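You operate a simulated robot arm through the tools that you are given. There is no shell and no other tool.

You are at the controls of a simulated robot arm. One attempt, no reset.

TASK
Share out the bottles on the top of the side bench. At the end: the clear bottle (marked "No 4") labelled "No 3" from the top of the side bench is on top of the blue small parts box on the top of the side bench; the grey tube from the top of the side bench is on the red wire bobbin; the clear bottle that says "No 1" from the top of the side bench is on top of the black wire bobbin; the orange hex cap from the top of the side bench is on the white wire bobbin; the clear bottle that says "No 2" from the top of the side bench is on top of the red solid plate; whatever was shut is shut again. Leave all else as you found it, and nothing knocked over. Set down upright: bottle.

Only the result counts: the job must be done as asked and must still hold three seconds after the hand-in. Knocking over, shifting, dropping, spilling or breaking anything else fails it. A push-on lid holds only when it is set on centred and level and pressed home; a screw cap is set on level and turned clockwise until tight.

THE ROBOT
A 7-joint arm with a two-finger gripper, fixed in place. Base frame: the origin is at the foot of the arm, x ahead of it, y to its left, z up; the work surface is at about z = 850. Readings come in mm, degrees, newtons and seconds.
With the tool pointing down near the work surface it reaches from about 340 to 720 mm from the base axis. Its first joint turns from -66.0 to 66.0 degrees. Payload 2.45 kg.
The tool frame sits at the grasp point between the pads (the TCP): z along the fingers, y along the line on which they close. The tips reach 26 mm beyond it. Largest opening 96 mm; the body of the gripper starts 69 mm behind the TCP.
Orientation is that of the tool frame in the base frame, as [roll, pitch, yaw] about the fixed x, y, z axes, in that order (R = Rz(yaw) Ry(pitch) Rx(roll)). With the fingers straight down and closing along the base's y, the tool's x points along the base's -x, its y along +y and its z along -z.

THE INTERFACE
- The arm moves only by the tool move_arm. Its argument "moves" is a list of rows, each an object of numbers (a shift or turn left out is 0, a gripper value left out holds the last): "x", "y", "z": the shift along the base's x, y, z in mm; "wx", "wy", "wz": the turn, a rotation vector about the base's x, y, z in degrees; "jaw": the finger opening in mm, from 0 to 96. In form: [{"x": .., "y": .., "z": .., "wx": .., "wy": .., "wz": .., "jaw": ..}, ...]. A call has 1 to 20 rows; each row shifts and turns the commanded pose from where the row before left it. Rows are played at 5 a second. More than 50 mm and 8.6 degrees between two rows, or a gripper value outside its range, and nothing of the call is played. A pose out of reach is approached as far as the arm can. The call stops where the force on the tool passes 40 N (or 10 N more than at its start, if that is more) or the arm is blocked; 0.2 s more then pass. Each finger halts on what it meets, pressing with about 41 N; the grip force reading is that of the motor and also rises with nothing between the fingers. The clock runs only during rows and for 0.2 s after the last one: add rows that do not move to give the fingers time. The reply holds the time, the measured pose of the TCP, the force on the tool along the base axes, the opening and the grip force, in the units named above and with some noise, with the torque about the TCP (base axes, N m) and any sound that the robot's microphone picked up.
- Cameras (640 x 400 px; columns grow to the right, rows downward): "scene" is fixed at [159.6, -394.1, 1410]; the picture's right is [0.78, -0.62, 0.00], its down [-0.43, -0.54, -0.73] and it looks along [0.45, 0.57, -0.69] (base axes); focal length 235 px, centre (320, 200). "wrist" rides on the gripper at [82, 3, -98] in the tool frame; the picture's right is [-0.04, 1.00, 0.00], its down [-0.73, -0.03, -0.68] and it looks along [-0.68, -0.03, 0.73] (tool axes); focal length 256 px, centre (320, 200). There is no depth. A picture from a camera that has moved, and an enlarged one, comes with that camera's place and axes in the base frame and with its lens.
- get_image(camera): a new picture of that camera. The clock stands still meanwhile.
- inspect(camera, box): a new picture of the part [left, top, right, bottom] of that camera's present view, enlarged. The clock stands still meanwhile.
- close_job(): hands the job in; it is judged then, once.

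Places have to be worked out from the pictures, the camera data and where the tool is seen. Open the gripper and draw the arm clear of the work before you hand the job in, unless the task says otherwise.

The tools are called after ">>>" as name(argument=value, ...) on one line, values as JSON. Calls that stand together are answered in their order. move_arm: Moves the arm, as the interface text tells. Its arguments: {"type":"object","properties":{"moves":{"type":"array","items":{"type":"object","properties":{"x":{"type":"number"},"y":{"type":"number"},"z":{"type":"number"},"wx":{"type":"number"},"wy":{"type":"number"},"wz":{"type":"number"},"jaw":{"type":"number"}}}}},"required":["moves"]} The other tools are called the same way: get_image (camera) takes a picture; inspect (camera, box) takes an enlarged picture of a part of a camera's view; close_job () hands the job in.

At the start:

```text
time_s: 0.0
position: [461.1, -107.3, 1147.7]
ee_rot: [180.0, -0.1, -180.0]
ft_force: [-0.1, -0.2, 0.0]
ft_torque: [-0.01, 0.0, 0.02]
gripper_width: 96.1
gripper_force: 0.1
```

scene: 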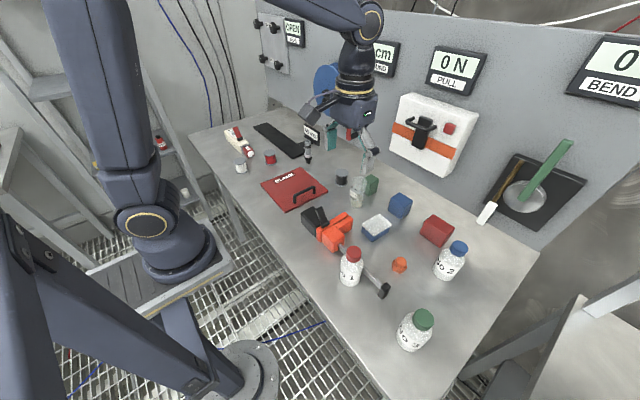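
wrist: 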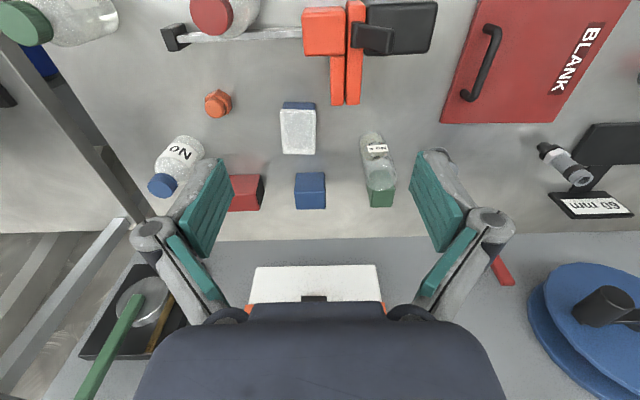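

I start by looking closely at the parts of the scene to identify the bottles, bobbins, boxes and plate.

>>> inspect(camera="scene", box=[320, 160, 480, 260])

>>> inspect(camera="scene", box=[320, 230, 480, 360])

>>> inspect(camera="scene", box=[210, 100, 370, 220])

>>> inspect(camera="wrist", box=[130, 60, 450, 260])

```text
4.00 times, centred on (400, 210) of scene
camera zoom: at [159.6, -394.1, 1410.0], right [0.78, -0.62, 0.0], down [-0.43, -0.54, -0.73], along [0.45, 0.57, -0.69], focal length 942 px, centre (0, 160)
```

zoom: 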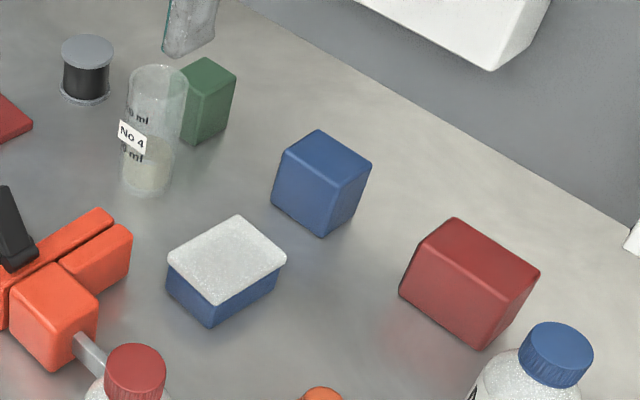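

```text
3.08 times, centred on (400, 295) of scene
camera zoom: at [159.6, -394.1, 1410.0], right [0.78, -0.62, 0.0], down [-0.43, -0.54, -0.73], along [0.45, 0.57, -0.69], focal length 724 px, centre (74, -92)
```

zoom: 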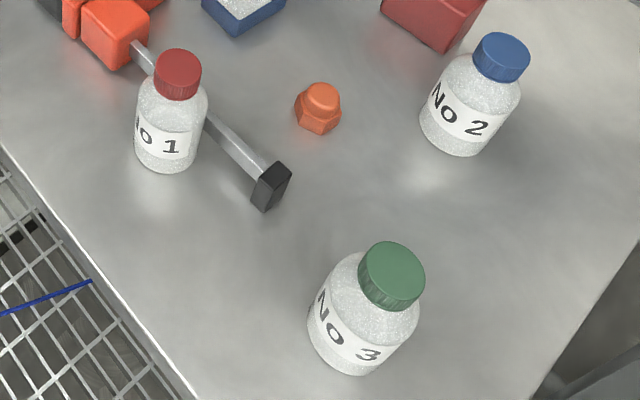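

```text
3.33 times, centred on (290, 160) of scene
camera zoom: at [159.6, -394.1, 1410.0], right [0.78, -0.62, 0.0], down [-0.43, -0.54, -0.73], along [0.45, 0.57, -0.69], focal length 785 px, centre (420, 333)
```

zoom: 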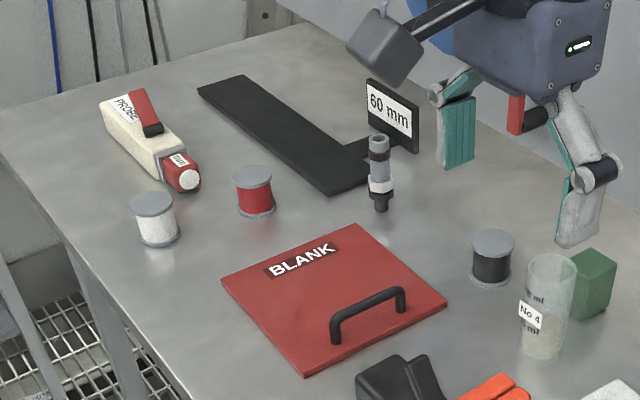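

```text
2.00 times, centred on (290, 160) of wrist
camera zoom: at [379.6, -103.7, 1246.1], right [0.04, 1.0, 0.0], down [0.73, -0.03, 0.68], along [0.68, -0.03, -0.73], focal length 512 px, centre (380, 280)
```

zoom: 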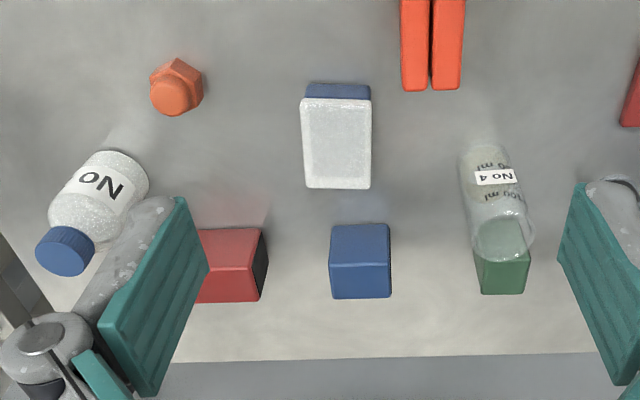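

I zoom further on the individual items: the beaker, boxes, tube, bobbins and bottle labels.

>>> inspect(camera="scene", box=[355, 180, 415, 250])

>>> inspect(camera="scene", box=[385, 295, 445, 360])

>>> inspect(camera="scene", box=[285, 115, 345, 175])

>>> inspect(camera="scene", box=[225, 145, 345, 215])

>>> inspect(camera="scene", box=[470, 130, 590, 240])

>>> inspect(camera="scene", box=[415, 205, 475, 285])

>>> inspect(camera="wrist", box=[260, 80, 420, 220])

>>> inspect(camera="wrist", box=[500, 110, 640, 230])

>>> inspect(camera="wrist", box=[0, 0, 260, 130])

```text
5.71 times, centred on (385, 215) of scene
camera zoom: at [159.6, -394.1, 1410.0], right [0.78, -0.62, 0.0], down [-0.43, -0.54, -0.73], along [0.45, 0.57, -0.69], focal length 1345 px, centre (-51, 114)
```

zoom: 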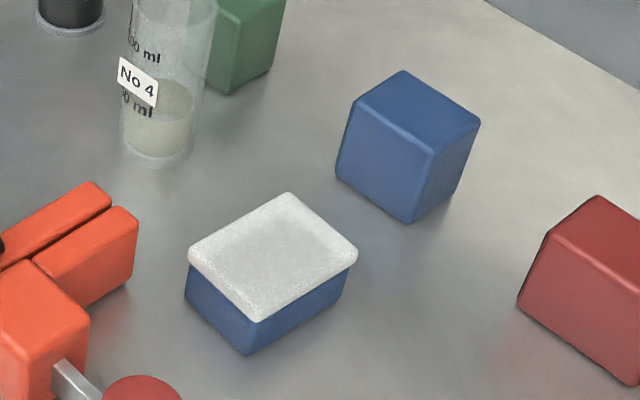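

```text
6.15 times, centred on (415, 328) of scene
camera zoom: at [159.6, -394.1, 1410.0], right [0.78, -0.62, 0.0], down [-0.43, -0.54, -0.73], along [0.45, 0.57, -0.69], focal length 1449 px, centre (-265, -585)
```

zoom: 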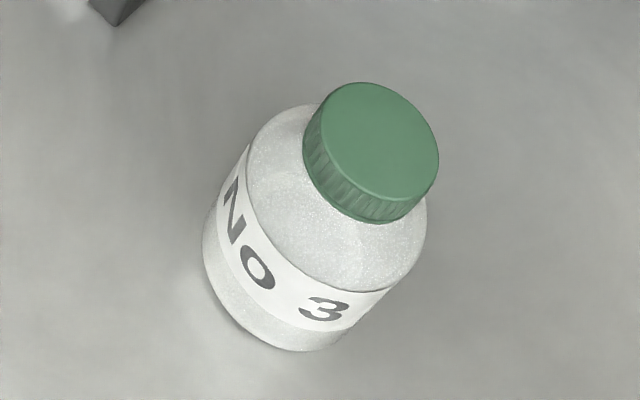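

```text
6.67 times, centred on (315, 145) of scene
camera zoom: at [159.6, -394.1, 1410.0], right [0.78, -0.62, 0.0], down [-0.43, -0.54, -0.73], along [0.45, 0.57, -0.69], focal length 1569 px, centre (353, 567)
```

zoom: 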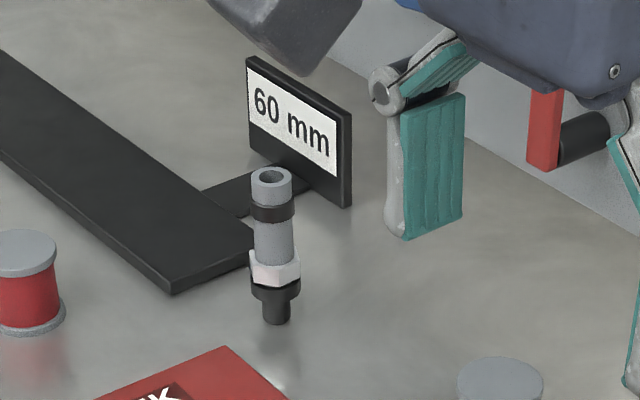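

```text
5.33 times, centred on (285, 180) of scene
camera zoom: at [159.6, -394.1, 1410.0], right [0.78, -0.62, 0.0], down [-0.43, -0.54, -0.73], along [0.45, 0.57, -0.69], focal length 1256 px, centre (507, 307)
```

zoom: 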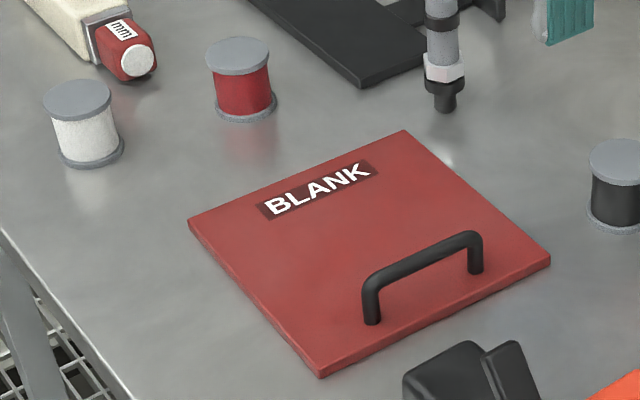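

```text
3.64 times, centred on (530, 185) of scene
camera zoom: at [159.6, -394.1, 1410.0], right [0.78, -0.62, 0.0], down [-0.43, -0.54, -0.73], along [0.45, 0.57, -0.69], focal length 856 px, centre (-444, 254)
```

zoom: 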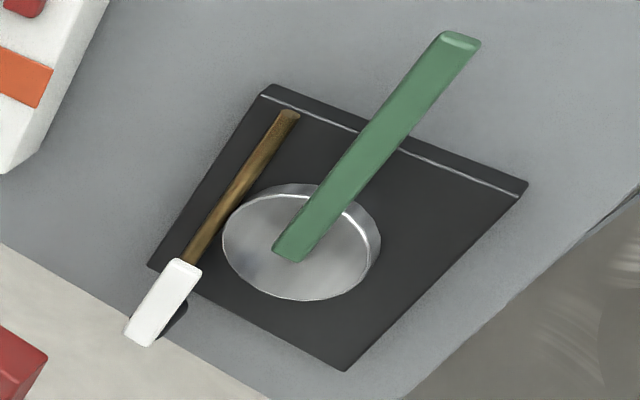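

```text
5.00 times, centred on (445, 245) of scene
camera zoom: at [159.6, -394.1, 1410.0], right [0.78, -0.62, 0.0], down [-0.43, -0.54, -0.73], along [0.45, 0.57, -0.69], focal length 1177 px, centre (-305, -25)
```

zoom: 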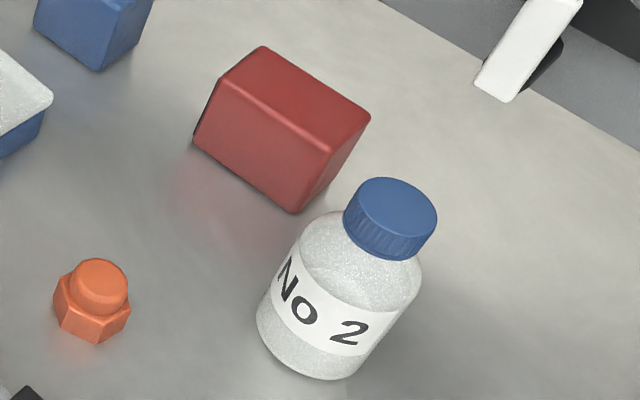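

```text
2.86 times, centred on (340, 150) of wrist
camera zoom: at [379.6, -103.7, 1246.1], right [0.04, 1.0, 0.0], down [0.73, -0.03, 0.68], along [0.68, -0.03, -0.73], focal length 731 px, centre (263, 343)
```

zoom: 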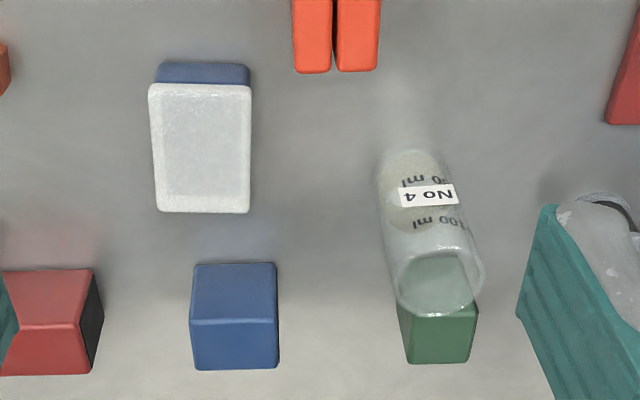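

```text
3.33 times, centred on (570, 170) of wrist
camera zoom: at [379.6, -103.7, 1246.1], right [0.04, 1.0, 0.0], down [0.73, -0.03, 0.68], along [0.68, -0.03, -0.73], focal length 853 px, centre (-513, 300)
```

zoom: 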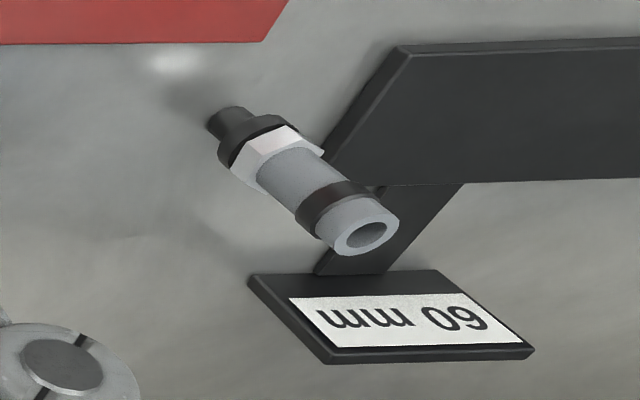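

```text
2.46 times, centred on (130, 65) of wrist
camera zoom: at [379.6, -103.7, 1246.1], right [0.04, 1.0, 0.0], down [0.73, -0.03, 0.68], along [0.68, -0.03, -0.73], focal length 630 px, centre (788, 532)
```

zoom: 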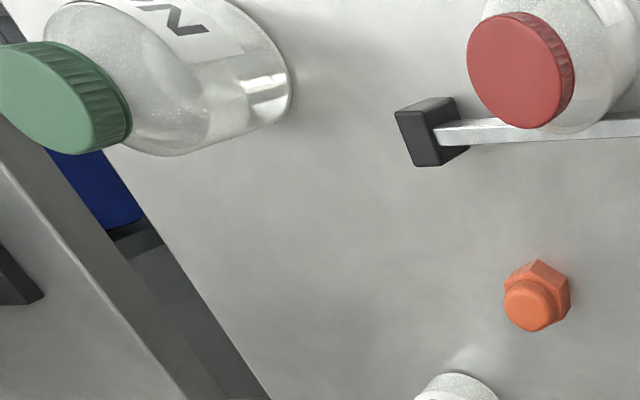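

The bottles are No 1 (red cap), No 2 (blue cap) and No 3 (green cap). There is also a beaker carrying a "No 4" tag, so I move the wrist camera over bottle No 3 to look at its other sides before deciding which object is meant.

>>> move_arm(moves=[{"x": -5.5, "y": -17.5, "z": -8, "wz": -8.2}, {"x": -5.5, "y": -17.5, "z": -8, "wz": -8.2}, {"x": -5.5, "y": -17.5, "z": -8, "wz": -8.2}, {"x": -5.5, "y": -17.5, "z": -8, "wz": -8.2}, {"x": -5.5, "y": -17.5, "z": -8, "wz": -8.2}, {"x": -5.5, "y": -17.5, "z": -8, "wz": -8.2}, {"x": -5.5, "y": -17.5, "z": -8, "wz": -8.2}, {"x": -5.5, "y": -17.5, "z": -8, "wz": -8.2}, {"x": -5.5, "y": -17.5, "z": -8, "wz": -8.2}, {"x": -5.5, "y": -17.5, "z": -8, "wz": -8.2}, {"x": -5.5, "y": -17.5, "z": -8, "wz": -8.0}, {}])

>>> get_image(camera="wrist")

>>> get_image(camera="scene")

```text
time_s: 2.6
position: [400.9, -300.6, 1057.8]
ee_rot: [-180.0, 0.1, 89.7]
ft_force: [0.6, -1.4, 1.6]
ft_torque: [-0.03, -0.01, 0.02]
gripper_width: 96.0
gripper_force: 0.1
```

```text
taken
camera wrist: at [404.6, -218.3, 1157.4], right [1.0, -0.04, 0.0], down [-0.03, -0.73, 0.68], along [-0.03, -0.68, -0.73], focal length 256 px, centre (320, 200)
```

wrist: 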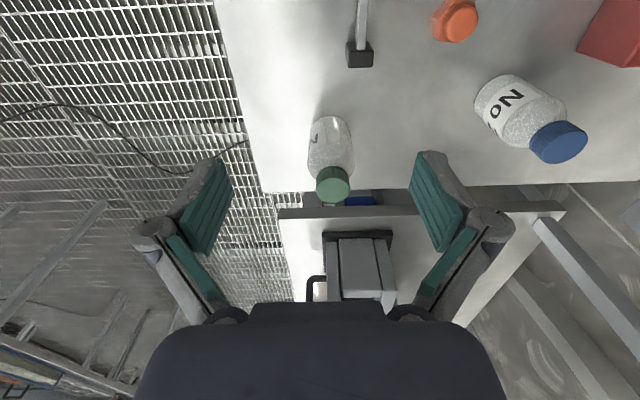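

```text
taken
```

scene: 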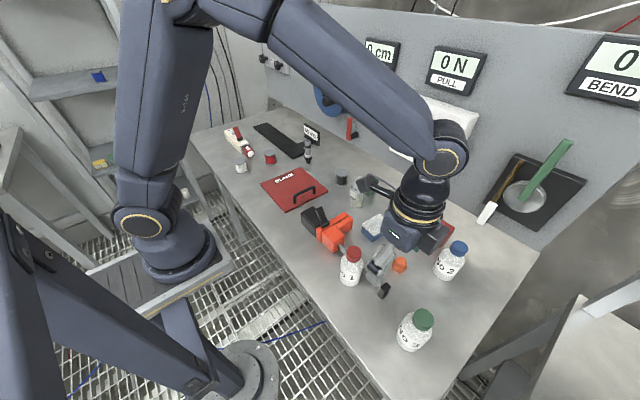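

The +y side of bottle No 3 is plain. I turn further to see its +x side, and zoom on it first from here.

>>> inspect(camera="wrist", box=[290, 100, 370, 210])

>>> move_arm(moves=[{"x": 5, "y": -5, "wz": -8.2}, {"x": 5, "y": -5, "wz": -8.2}, {"x": 5, "y": -5, "wz": -8.2}, {"x": 5, "y": -5, "wz": -8.2}, {"x": 5, "y": -5, "wz": -8.2}, {"x": 5, "y": -5, "wz": -8.2}, {"x": 5, "y": -5, "wz": -8.2}, {"x": 5, "y": -5, "wz": -8.2}, {"x": 5, "y": -5, "wz": -8.2}, {"x": 5, "y": -5, "wz": -8.2}, {}])

>>> get_image(camera="wrist")

```text
3.64 times, centred on (330, 155) of wrist
camera zoom: at [404.6, -218.3, 1157.4], right [1.0, -0.04, 0.0], down [-0.03, -0.73, 0.68], along [-0.03, -0.68, -0.73], focal length 931 px, centre (284, 364)
```

zoom: 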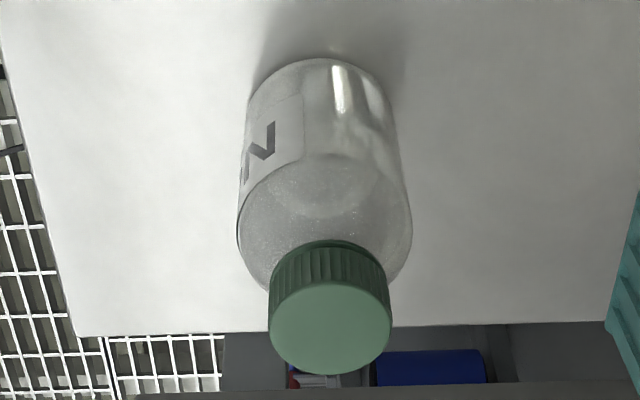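

```text
time_s: 5.0
position: [450.9, -350.5, 1059.9]
ee_rot: [180.0, 0.0, 7.8]
ft_force: [0.9, -0.2, 0.2]
ft_torque: [0.02, -0.04, 0.02]
gripper_width: 96.1
gripper_force: 0.0
```

```text
taken
camera wrist: at [532.3, -341.2, 1158.1], right [0.1, -1.0, 0.0], down [-0.73, -0.07, 0.68], along [-0.68, -0.07, -0.73], focal length 256 px, centre (320, 200)
```

wrist: 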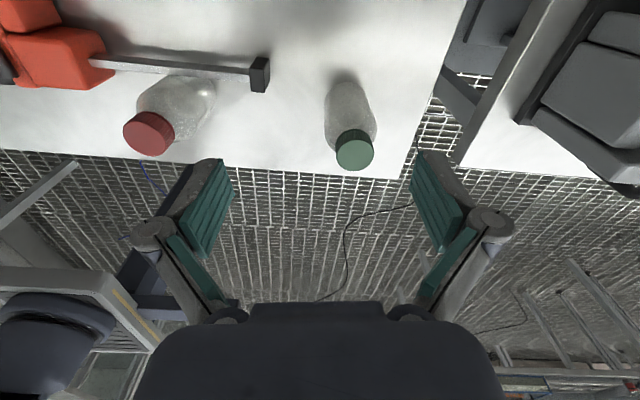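

>>> inspect(camera="wrist", box=[300, 50, 400, 180])

>>> inspect(camera="wrist", box=[110, 50, 280, 170])

>>> inspect(camera="scene", box=[390, 300, 440, 355])

```text
3.08 times, centred on (350, 115) of wrist
camera zoom: at [532.3, -341.2, 1158.1], right [0.1, -1.0, 0.0], down [-0.73, -0.07, 0.68], along [-0.68, -0.07, -0.73], focal length 788 px, centre (228, 462)
```

zoom: 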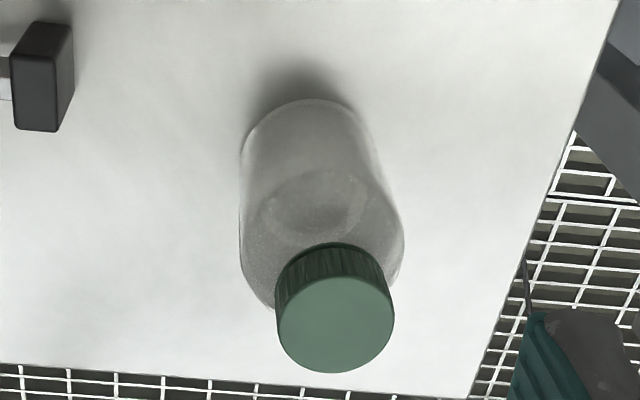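

```text
3.33 times, centred on (195, 110) of wrist
camera zoom: at [532.3, -341.2, 1158.1], right [0.1, -1.0, 0.0], down [-0.73, -0.07, 0.68], along [-0.68, -0.07, -0.73], focal length 853 px, centre (737, 500)
```

zoom: 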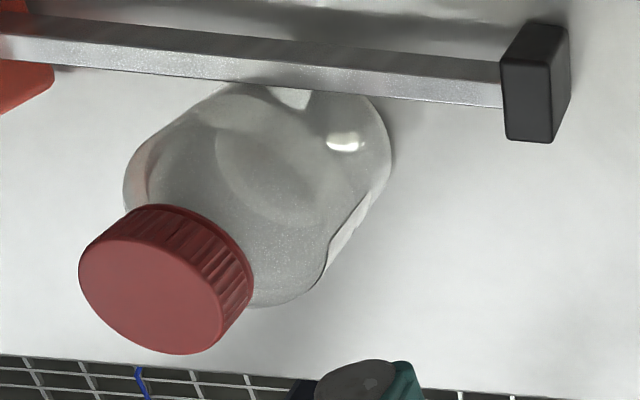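

```text
7.27 times, centred on (415, 328) of scene
camera zoom: at [159.6, -394.1, 1410.0], right [0.78, -0.62, 0.0], down [-0.43, -0.54, -0.73], along [0.45, 0.57, -0.69], focal length 1712 px, centre (-371, -727)
```

zoom: 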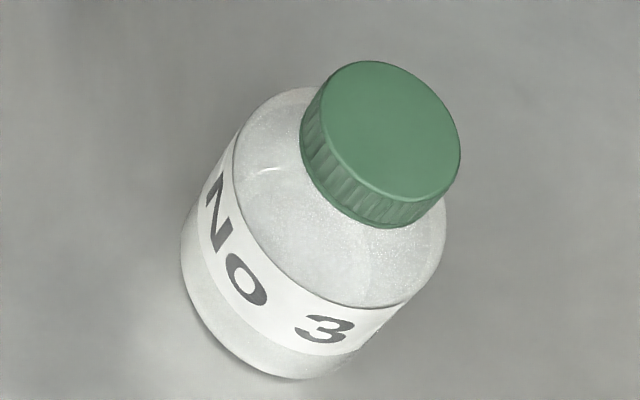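

Bottle No 3 shows no "No 4" tag on the three sides seen so far. Triangulating the two wrist views puts it at about (410, -384) with its top near z 965; I now swing round to see its -y side.

>>> move_arm(moves=[{"x": -4, "y": -9, "wz": -8.2}, {"x": -4, "y": -9, "wz": -8.2}, {"x": -4, "y": -9, "wz": -8.2}, {"x": -4, "y": -9, "wz": -8.2}, {"x": -4, "y": -9, "wz": -8.2}, {"x": -4, "y": -9, "wz": -8.2}, {"x": -4, "y": -9, "wz": -8.2}, {"x": -4, "y": -9, "wz": -8.2}, {"x": -4, "y": -9, "wz": -8.2}, {"x": -4, "y": -9, "wz": -8.2}, {}])

>>> get_image(camera="wrist")

```text
time_s: 7.4
position: [410.0, -438.6, 1060.0]
ee_rot: [-180.0, 0.0, -74.1]
ft_force: [-0.2, -0.7, -0.5]
ft_torque: [0.0, 0.01, 0.02]
gripper_width: 96.1
gripper_force: 0.1
```

```text
taken
camera wrist: at [430.1, -518.7, 1158.2], right [-0.97, -0.23, 0.0], down [-0.17, 0.71, 0.68], along [-0.16, 0.66, -0.73], focal length 256 px, centre (320, 200)
```

wrist: 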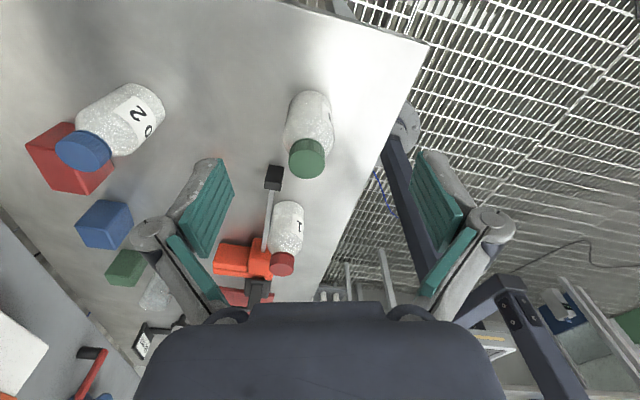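

>>> inspect(camera="wrist", box=[255, 70, 365, 190])

>>> inspect(camera="wrist", box=[20, 70, 200, 320])

```text
3.33 times, centred on (310, 130) of wrist
camera zoom: at [430.1, -518.7, 1158.2], right [-0.97, -0.23, 0.0], down [-0.17, 0.71, 0.68], along [-0.16, 0.66, -0.73], focal length 853 px, centre (353, 433)
```

zoom: 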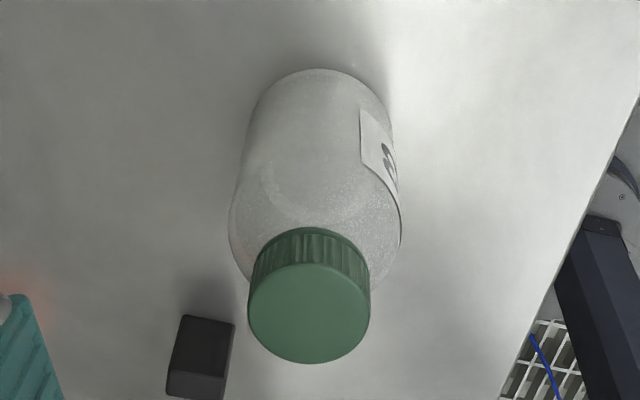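

```text
1.60 times, centred on (110, 195) of wrist
camera zoom: at [430.1, -518.7, 1158.2], right [-0.97, -0.23, 0.0], down [-0.17, 0.71, 0.68], along [-0.16, 0.66, -0.73], focal length 410 px, centre (656, 208)
```

zoom: 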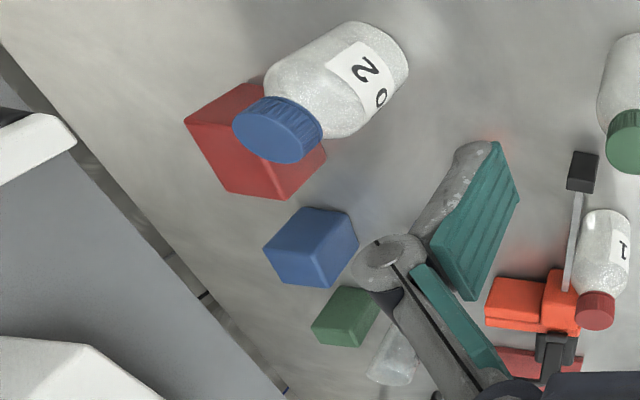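

There is no "No 4" tag anywhere on bottle No 3. I swing back over to look round the beaker, to see whether anything else on it reads "No 3".

>>> move_arm(moves=[{"x": 6.5, "y": 24.9, "z": 2, "wz": 8.2}, {"x": 6.5, "y": 24.9, "z": 2, "wz": 8.2}, {"x": 6.5, "y": 24.9, "z": 2, "wz": 8.2}, {"x": 6.5, "y": 24.9, "z": 2, "wz": 8.2}, {"x": 6.5, "y": 24.9, "z": 2, "wz": 8.2}, {"x": 6.5, "y": 24.9, "z": 2, "wz": 8.2}, {"x": 6.5, "y": 24.9, "z": 2, "wz": 8.2}, {"x": 6.5, "y": 24.9, "z": 2, "wz": 8.2}, {"x": 6.5, "y": 24.9, "z": 2, "wz": 8.2}, {"x": 6.5, "y": 24.9, "z": 2, "wz": 8.2}, {"x": 6.5, "y": 24.9, "z": 2, "wz": 8.2}, {"x": 6.5, "y": 24.9, "z": 2, "wz": 8.2}, {"x": 6.5, "y": 24.9, "z": 2, "wz": 8.2}, {"x": 6.5, "y": 24.9, "z": 2, "wz": 8.2}, {"x": 6.5, "y": 24.9, "z": 2, "wz": 8.2}, {"x": 6.5, "y": 24.9, "z": 2, "wz": 8.2}, {"x": 6.5, "y": 24.9, "z": 2, "wz": 8.2}, {"x": 6.5, "y": 24.9, "z": 2, "wz": 8.2}, {"x": 6.5, "y": 24.9, "z": 2, "wz": 8.2}, {"x": 6.5, "y": 24.9, "z": 2, "wz": 8.2}])

>>> get_image(camera="wrist")

```text
time_s: 11.6
position: [542.6, 60.0, 1100.3]
ee_rot: [179.9, 0.0, 90.0]
ft_force: [1.0, 0.0, -0.5]
ft_torque: [0.02, -0.01, -0.04]
gripper_width: 95.9
gripper_force: 0.0
```

```text
taken
camera wrist: at [545.5, 141.5, 1198.9], right [1.0, -0.04, 0.0], down [-0.03, -0.73, 0.68], along [-0.03, -0.68, -0.73], focal length 256 px, centre (320, 200)
```

wrist: 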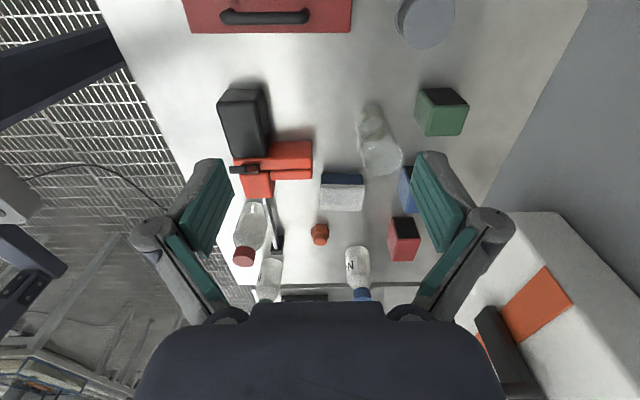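

The green and red blocks each show a black side face here. I zoom on those, on the beaker and on the blue/white box.

>>> inspect(camera="wrist", box=[340, 80, 480, 190])

>>> inspect(camera="wrist", box=[300, 160, 440, 300])

>>> inspect(camera="wrist", box=[190, 80, 340, 310])

>>> get_image(camera="scene")

```text
3.64 times, centred on (410, 135) of wrist
camera zoom: at [545.5, 141.5, 1198.9], right [1.0, -0.04, 0.0], down [-0.03, -0.73, 0.68], along [-0.03, -0.68, -0.73], focal length 931 px, centre (-7, 436)
```

zoom: 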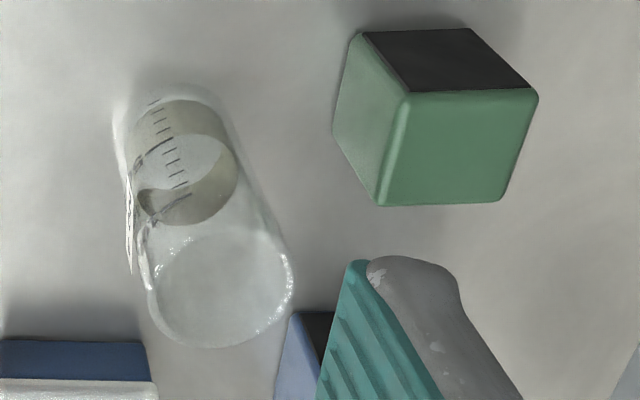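

```text
2.86 times, centred on (370, 230) of wrist
camera zoom: at [545.5, 141.5, 1198.9], right [1.0, -0.04, 0.0], down [-0.03, -0.73, 0.68], along [-0.03, -0.68, -0.73], focal length 731 px, centre (177, 114)
```

zoom: 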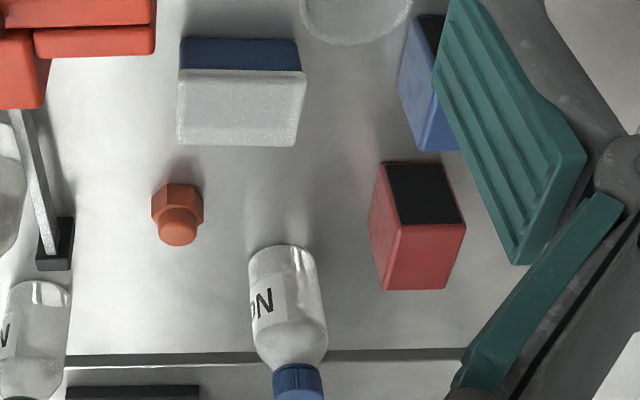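

```text
1.74 times, centred on (265, 195) of wrist
camera zoom: at [545.5, 141.5, 1198.9], right [1.0, -0.04, 0.0], down [-0.03, -0.73, 0.68], along [-0.03, -0.68, -0.73], focal length 445 px, centre (416, 209)
```

zoom: 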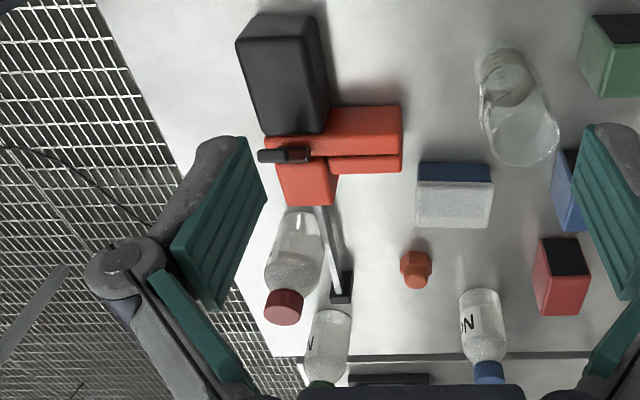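

```text
taken
```

scene: 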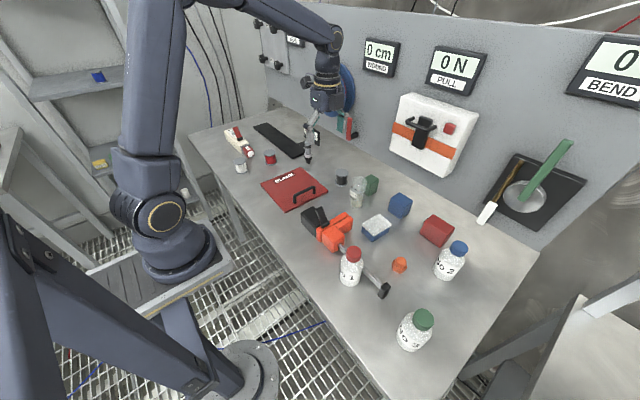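

The red, blue and green blocks have one dark face, so I get closer to see whether those are open fronts and which object is the "small parts box".

>>> move_arm(moves=[{"x": 16, "y": 2, "z": -20}, {"x": 16, "y": 2, "z": -20}, {"x": 16, "y": 2, "z": -20}, {"x": 16, "y": 2, "z": -20}, {"x": 0, "y": 2, "z": -20}, {}])

>>> get_image(camera="wrist")

>>> inspect(camera="wrist", box=[220, 60, 420, 200])

```text
time_s: 13.0
position: [603.4, 68.2, 997.8]
ee_rot: [180.0, 0.1, 90.0]
ft_force: [0.3, -0.2, -0.3]
ft_torque: [-0.01, 0.02, 0.01]
gripper_width: 96.2
gripper_force: 0.1
```

```text
taken
camera wrist: at [608.2, 150.7, 1097.0], right [1.0, -0.04, 0.0], down [-0.03, -0.73, 0.68], along [-0.03, -0.68, -0.73], focal length 256 px, centre (320, 200)
```

wrist: 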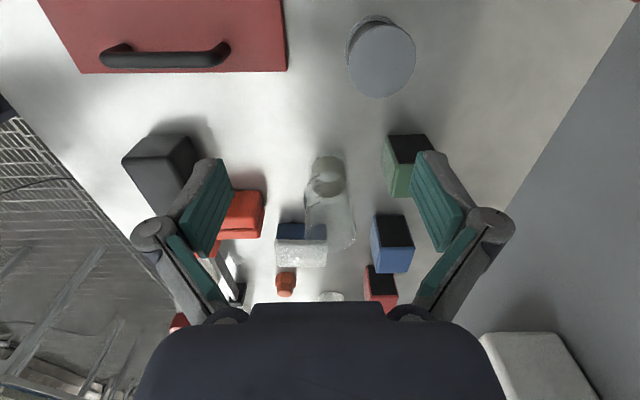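

```text
2.86 times, centred on (320, 130) of wrist
camera zoom: at [608.2, 150.7, 1097.0], right [1.0, -0.04, 0.0], down [-0.03, -0.73, 0.68], along [-0.03, -0.68, -0.73], focal length 731 px, centre (320, 400)
```

zoom: 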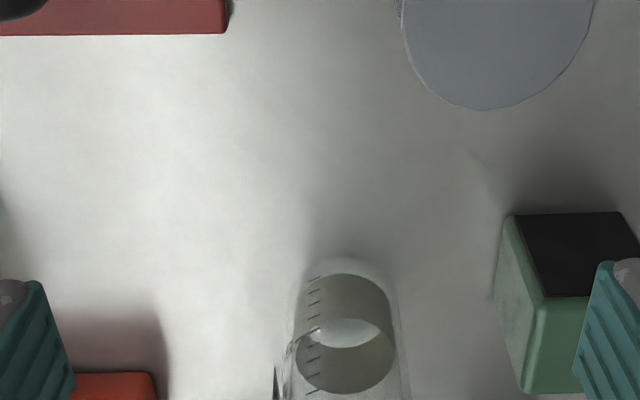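

The dark faces of the blocks could be open fronts; I tilt the hand so the camera looks at them more from the side.

>>> move_arm(moves=[{"y": 10, "wx": -8}, {"y": 10, "wx": -8}, {"y": 10, "wx": -8}, {}])

>>> get_image(camera="wrist")

>>> inspect(camera="wrist", box=[250, 130, 450, 270])

```text
time_s: 14.0
position: [604.3, 97.2, 998.4]
ee_rot: [179.9, 24.1, 89.9]
ft_force: [0.5, 0.2, 0.1]
ft_torque: [-0.02, -0.02, -0.01]
gripper_width: 96.0
gripper_force: 0.0
```

```text
taken
camera wrist: at [608.5, 213.0, 1055.6], right [1.0, -0.04, 0.02], down [-0.03, -0.39, 0.92], along [-0.03, -0.92, -0.39], focal length 256 px, centre (320, 200)
```

wrist: 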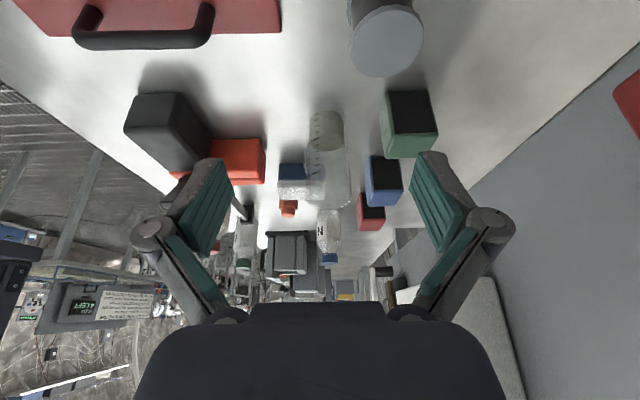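

```text
2.86 times, centred on (350, 200) of wrist
camera zoom: at [608.5, 213.0, 1055.6], right [1.0, -0.04, 0.02], down [-0.03, -0.39, 0.92], along [-0.03, -0.92, -0.39], focal length 731 px, centre (234, 200)
```

zoom: 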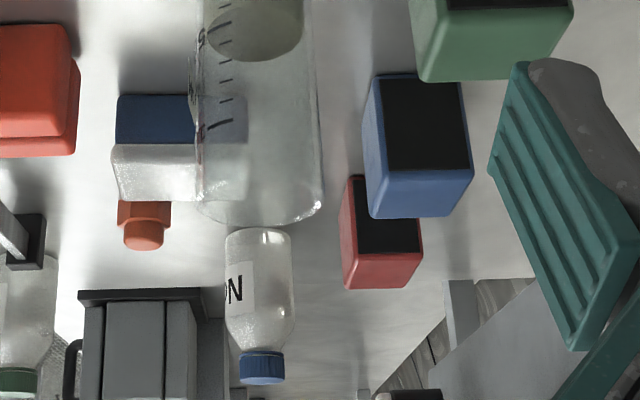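

>>> inspect(camera="wrist", box=[370, 80, 445, 165])

>>> inspect(camera="wrist", box=[350, 145, 410, 235])

>>> inspect(camera="wrist", box=[270, 100, 360, 220])

>>> inspect(camera="scene", box=[355, 185, 415, 245])

```text
4.71 times, centred on (408, 122) of wrist
camera zoom: at [608.5, 213.0, 1055.6], right [1.0, -0.04, 0.02], down [-0.03, -0.39, 0.92], along [-0.03, -0.92, -0.39], focal length 1205 px, centre (-92, 565)
```

zoom: 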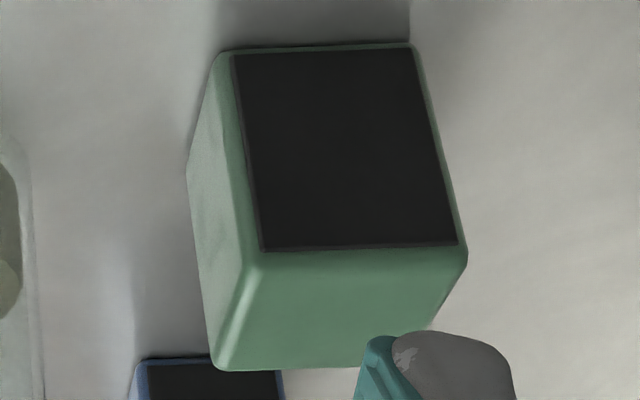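

```text
4.44 times, centred on (380, 190) of wrist
camera zoom: at [608.5, 213.0, 1055.6], right [1.0, -0.04, 0.02], down [-0.03, -0.39, 0.92], along [-0.03, -0.92, -0.39], focal length 1138 px, centre (53, 244)
```

zoom: 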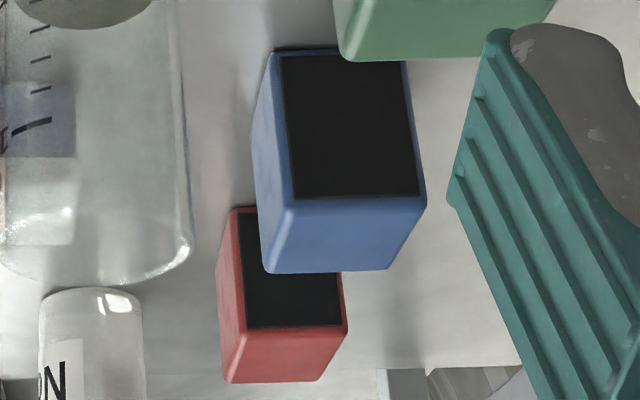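

```text
3.33 times, centred on (315, 160) of wrist
camera zoom: at [608.5, 213.0, 1055.6], right [1.0, -0.04, 0.02], down [-0.03, -0.39, 0.92], along [-0.03, -0.92, -0.39], focal length 853 px, centre (337, 333)
```

zoom: 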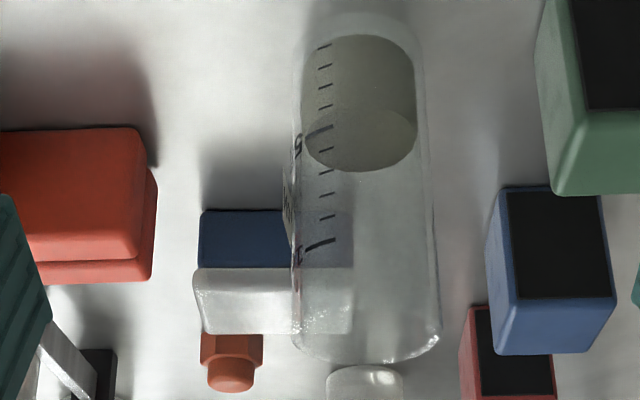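

```text
6.67 times, centred on (385, 215) of scene
camera zoom: at [159.6, -394.1, 1410.0], right [0.78, -0.62, 0.0], down [-0.43, -0.54, -0.73], along [0.45, 0.57, -0.69], focal length 1569 px, centre (-113, 100)
```

zoom: 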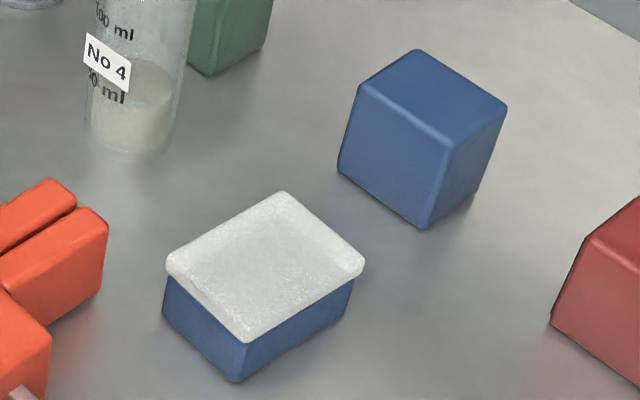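

I judge the lidded blue/white box to be the small parts box; the solid coloured blocks are something else. The tube stands at about (630, 273) with its top near z 948, so I level the hand, turn it back to yaw 180 and hover near the tube.

>>> move_arm(moves=[{"z": 12, "wx": 8}, {"z": 12, "wx": 8}, {"z": 12, "wx": 8}, {"x": -2, "y": 14, "wz": 8.2}, {"x": -2, "y": 14, "wz": 8.2}, {"x": -2, "y": 14, "wz": 8.2}, {"x": -2, "y": 14, "wz": 8.2}, {"x": -2, "y": 14, "wz": 8.2}, {"x": -2, "y": 14, "wz": 8.2}, {"x": -2, "y": 14, "wz": 8.2}, {"x": -2, "y": 14, "wz": 8.2}, {"x": -2, "y": 14, "wz": 8.2}, {"x": -2, "y": 14, "wz": 8.2}, {"x": -2, "y": 14, "wz": 8.0}, {}])

>>> get_image(camera="wrist")

```text
time_s: 17.2
position: [582.0, 251.6, 1036.1]
ee_rot: [-180.0, 0.0, -180.0]
ft_force: [0.5, -0.3, 0.9]
ft_torque: [-0.01, -0.02, 0.03]
gripper_width: 95.9
gripper_force: 0.1
```

```text
taken
camera wrist: at [501.6, 255.9, 1134.9], right [0.04, 1.0, 0.0], down [0.73, -0.03, 0.68], along [0.68, -0.03, -0.73], focal length 256 px, centre (320, 200)
```

wrist: 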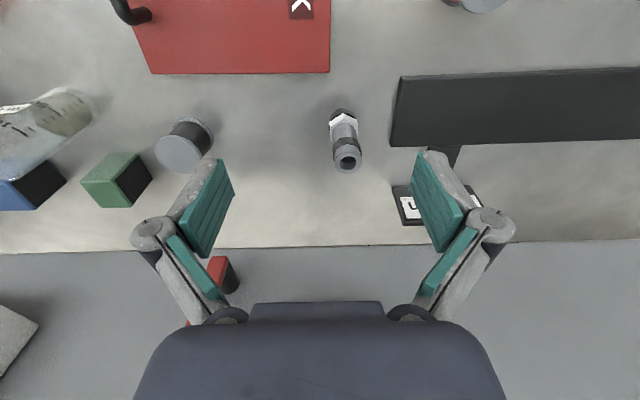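

Tube located at about (631, 274). I move above it and lower a little, then check alignment in the wrist camera.

>>> move_arm(moves=[{"x": 16, "y": 7}, {"x": 16, "y": 8}, {"x": 16, "y": 7}, {"z": -18}, {"z": -18}, {}])

>>> get_image(camera="wrist")

>>> inspect(camera="wrist", box=[260, 80, 400, 220])

```text
time_s: 18.6
position: [630.7, 272.9, 1000.6]
ee_rot: [-180.0, 0.1, 179.9]
ft_force: [-1.0, -0.8, -0.1]
ft_torque: [-0.01, 0.01, 0.02]
gripper_width: 95.8
gripper_force: 0.1
```

```text
taken
camera wrist: at [549.2, 277.2, 1098.4], right [0.04, 1.0, 0.0], down [0.73, -0.03, 0.68], along [0.68, -0.03, -0.73], focal length 256 px, centre (320, 200)
```

wrist: 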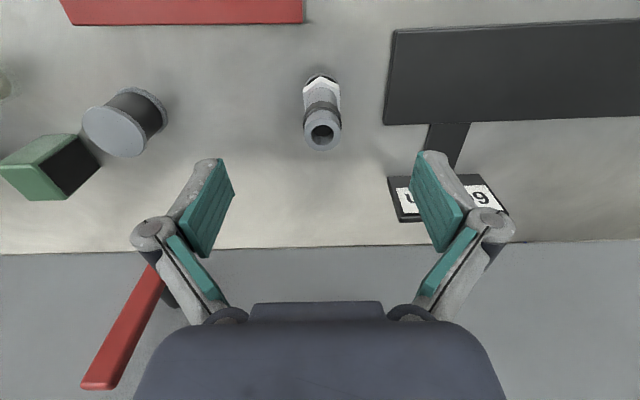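

```text
2.86 times, centred on (330, 150) of wrist
camera zoom: at [549.2, 277.2, 1098.4], right [0.04, 1.0, 0.0], down [0.73, -0.03, 0.68], along [0.68, -0.03, -0.73], focal length 731 px, centre (291, 343)
```

zoom: 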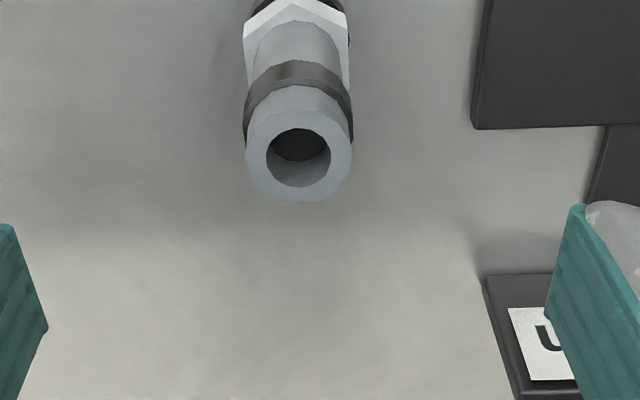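

The tube's top is at about (629.5, 275, 952) and almost exactly between the fingers. Before gripping I measure the red and white bobbins with the empty hand.

>>> move_arm(moves=[{"x": -20, "y": 0, "z": 20}, {"x": -30, "y": 14, "z": 10}, {"x": -30, "y": 14, "z": 10}, {"x": -30, "y": 14, "z": 10}, {"x": -30, "y": 14, "z": 10}, {"x": -30, "y": 14, "z": 10}, {"x": -30, "y": 14, "z": 5}, {"x": -30, "y": 13, "z": 5}, {}])

>>> get_image(camera="wrist")

>>> inspect(camera="wrist", box=[240, 20, 440, 170])

```text
time_s: 20.6
position: [400.1, 368.8, 1077.8]
ee_rot: [-180.0, 0.1, 179.9]
ft_force: [-1.0, 0.2, 1.0]
ft_torque: [-0.08, 0.0, 0.0]
gripper_width: 96.0
gripper_force: 0.0
```

```text
taken
camera wrist: at [318.8, 373.8, 1178.0], right [0.04, 1.0, 0.0], down [0.73, -0.03, 0.68], along [0.68, -0.03, -0.73], focal length 256 px, centre (320, 200)
```

wrist: 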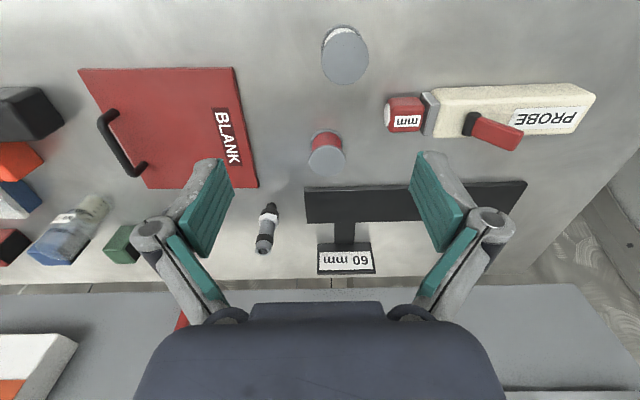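

```text
2.67 times, centred on (340, 95) of wrist
camera zoom: at [318.8, 373.8, 1178.0], right [0.04, 1.0, 0.0], down [0.73, -0.03, 0.68], along [0.68, -0.03, -0.73], focal length 683 px, centre (267, 480)
```

zoom: 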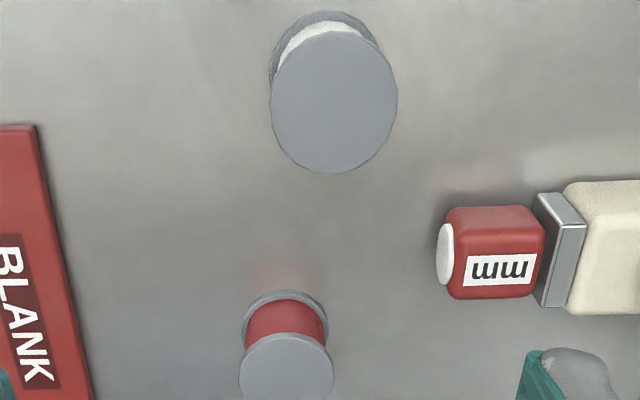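

Bobbin tops at roughly white (388, 395) and red (500, 375). I go close above the red one to refine its centre and height.

>>> move_arm(moves=[{"x": 25, "y": 1, "z": -25}, {"x": 25, "y": 1, "z": -25}, {"x": 25, "y": 1, "z": -25}, {"x": 20, "y": 1, "z": -20}, {"x": 0, "y": 0, "z": -15}, {}])

>>> get_image(camera="wrist")

>>> inspect(camera="wrist", box=[240, 60, 400, 190])

```text
time_s: 22.0
position: [495.2, 375.1, 969.4]
ee_rot: [180.0, 0.0, 179.9]
ft_force: [0.7, -0.7, -1.1]
ft_torque: [0.02, 0.02, 0.02]
gripper_width: 95.8
gripper_force: 0.0
```

```text
taken
camera wrist: at [414.6, 379.2, 1067.9], right [0.04, 1.0, 0.0], down [0.73, -0.03, 0.68], along [0.68, -0.03, -0.73], focal length 256 px, centre (320, 200)
```

wrist: 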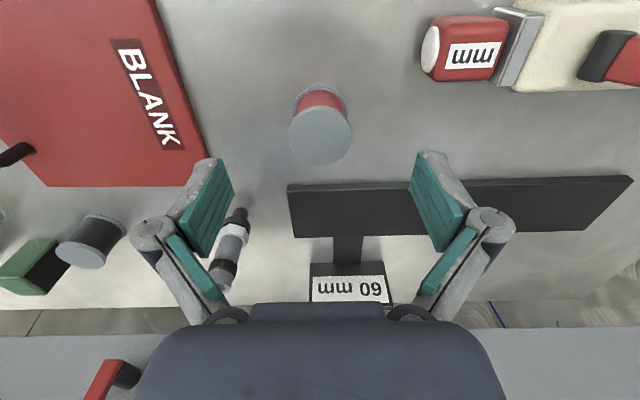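

```text
3.08 times, centred on (320, 125) of wrist
camera zoom: at [414.6, 379.2, 1067.9], right [0.04, 1.0, 0.0], down [0.73, -0.03, 0.68], along [0.68, -0.03, -0.73], focal length 788 px, centre (320, 431)
```

zoom: 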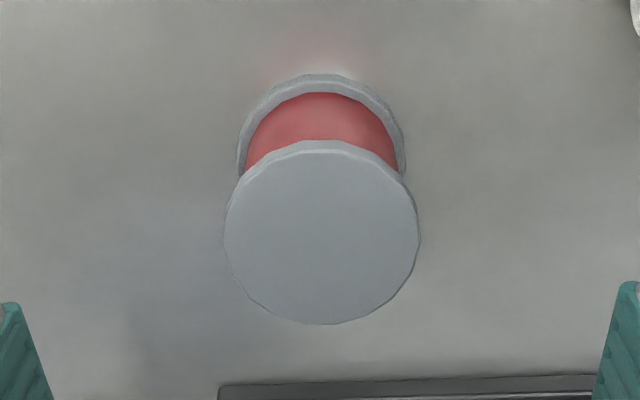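

The red bobbin's top looks to be near (507, 375) with height about 45 mm. A second view from nearly straight above will pin its x independent of height.

>>> move_arm(moves=[{"x": 22}, {"x": 22}, {"x": 21}, {}])

>>> inspect(camera="wrist", box=[200, 0, 420, 130])

```text
time_s: 23.0
position: [560.6, 375.3, 971.6]
ee_rot: [-180.0, -0.1, 180.0]
ft_force: [-0.1, -0.2, 0.2]
ft_torque: [-0.02, 0.01, -0.01]
gripper_width: 95.8
gripper_force: 0.1
```

```text
2.91 times, centred on (310, 65) of wrist
camera zoom: at [480.0, 379.7, 1069.6], right [0.04, 1.0, 0.0], down [0.73, -0.03, 0.68], along [0.68, -0.03, -0.73], focal length 745 px, centre (349, 593)
```

zoom: 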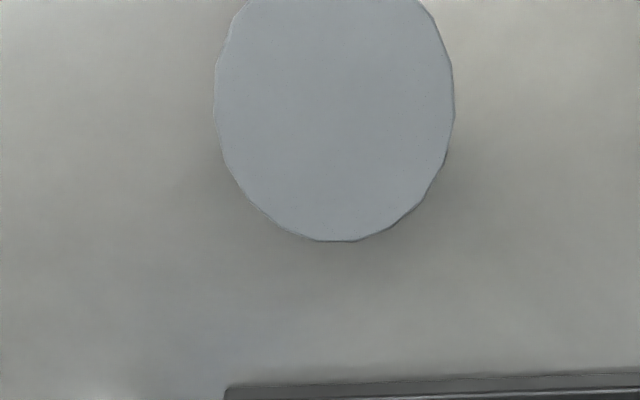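

Red bobbin centre about (510, 375), top near z 898 (48 mm tall, 47 mm wide). Now I go back over the tube at (629.5, 275.5) and descend with open fingers.

>>> move_arm(moves=[{"z": 30}, {"x": 23, "y": -33}, {"x": 23, "y": -33}, {"x": 23, "y": -33.7}, {"jaw": 70}, {"z": -20}, {"z": -20}, {"z": -20}, {"z": -12}, {}])

>>> get_image(camera="wrist")

```text
time_s: 25.2
position: [629.2, 275.1, 927.5]
ee_rot: [180.0, 0.1, 180.0]
ft_force: [-0.4, -0.1, 0.9]
ft_torque: [-0.02, -0.01, 0.0]
gripper_width: 69.8
gripper_force: 0.2
```

```text
taken
camera wrist: at [548.8, 279.9, 1025.8], right [0.04, 1.0, 0.0], down [0.73, -0.03, 0.68], along [0.68, -0.03, -0.73], focal length 256 px, centre (320, 200)
```

wrist: 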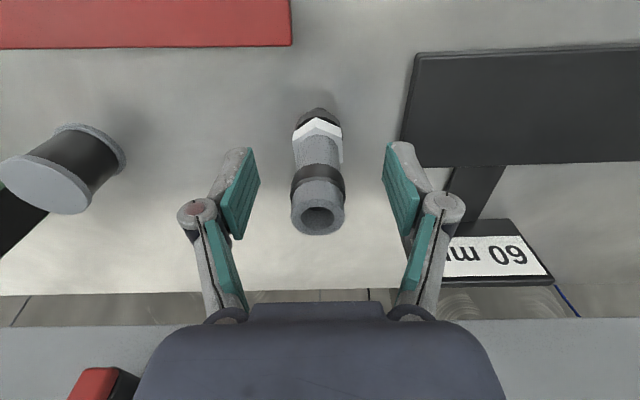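

The tube sits centred between the pads with its black ring at TCP level. I close the fingers on it.

>>> move_arm(moves=[{"jaw": 40}, {"jaw": 28}, {"jaw": 18}, {"jaw": 12}, {}, {}, {}])

>>> get_image(camera="wrist")

```text
time_s: 26.8
position: [630.0, 275.1, 927.6]
ee_rot: [180.0, 0.0, -180.0]
ft_force: [-0.1, -0.4, 0.0]
ft_torque: [0.02, -0.04, 0.0]
gripper_width: 22.5
gripper_force: 41.4
```

```text
taken
camera wrist: at [548.8, 279.8, 1026.0], right [0.04, 1.0, 0.0], down [0.73, -0.03, 0.68], along [0.68, -0.03, -0.73], focal length 256 px, centre (320, 200)
```

wrist: 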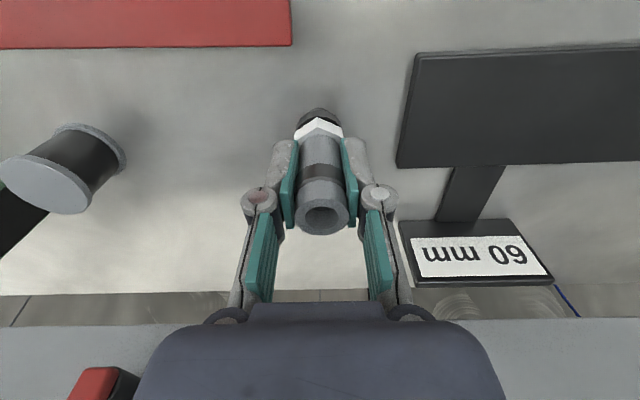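

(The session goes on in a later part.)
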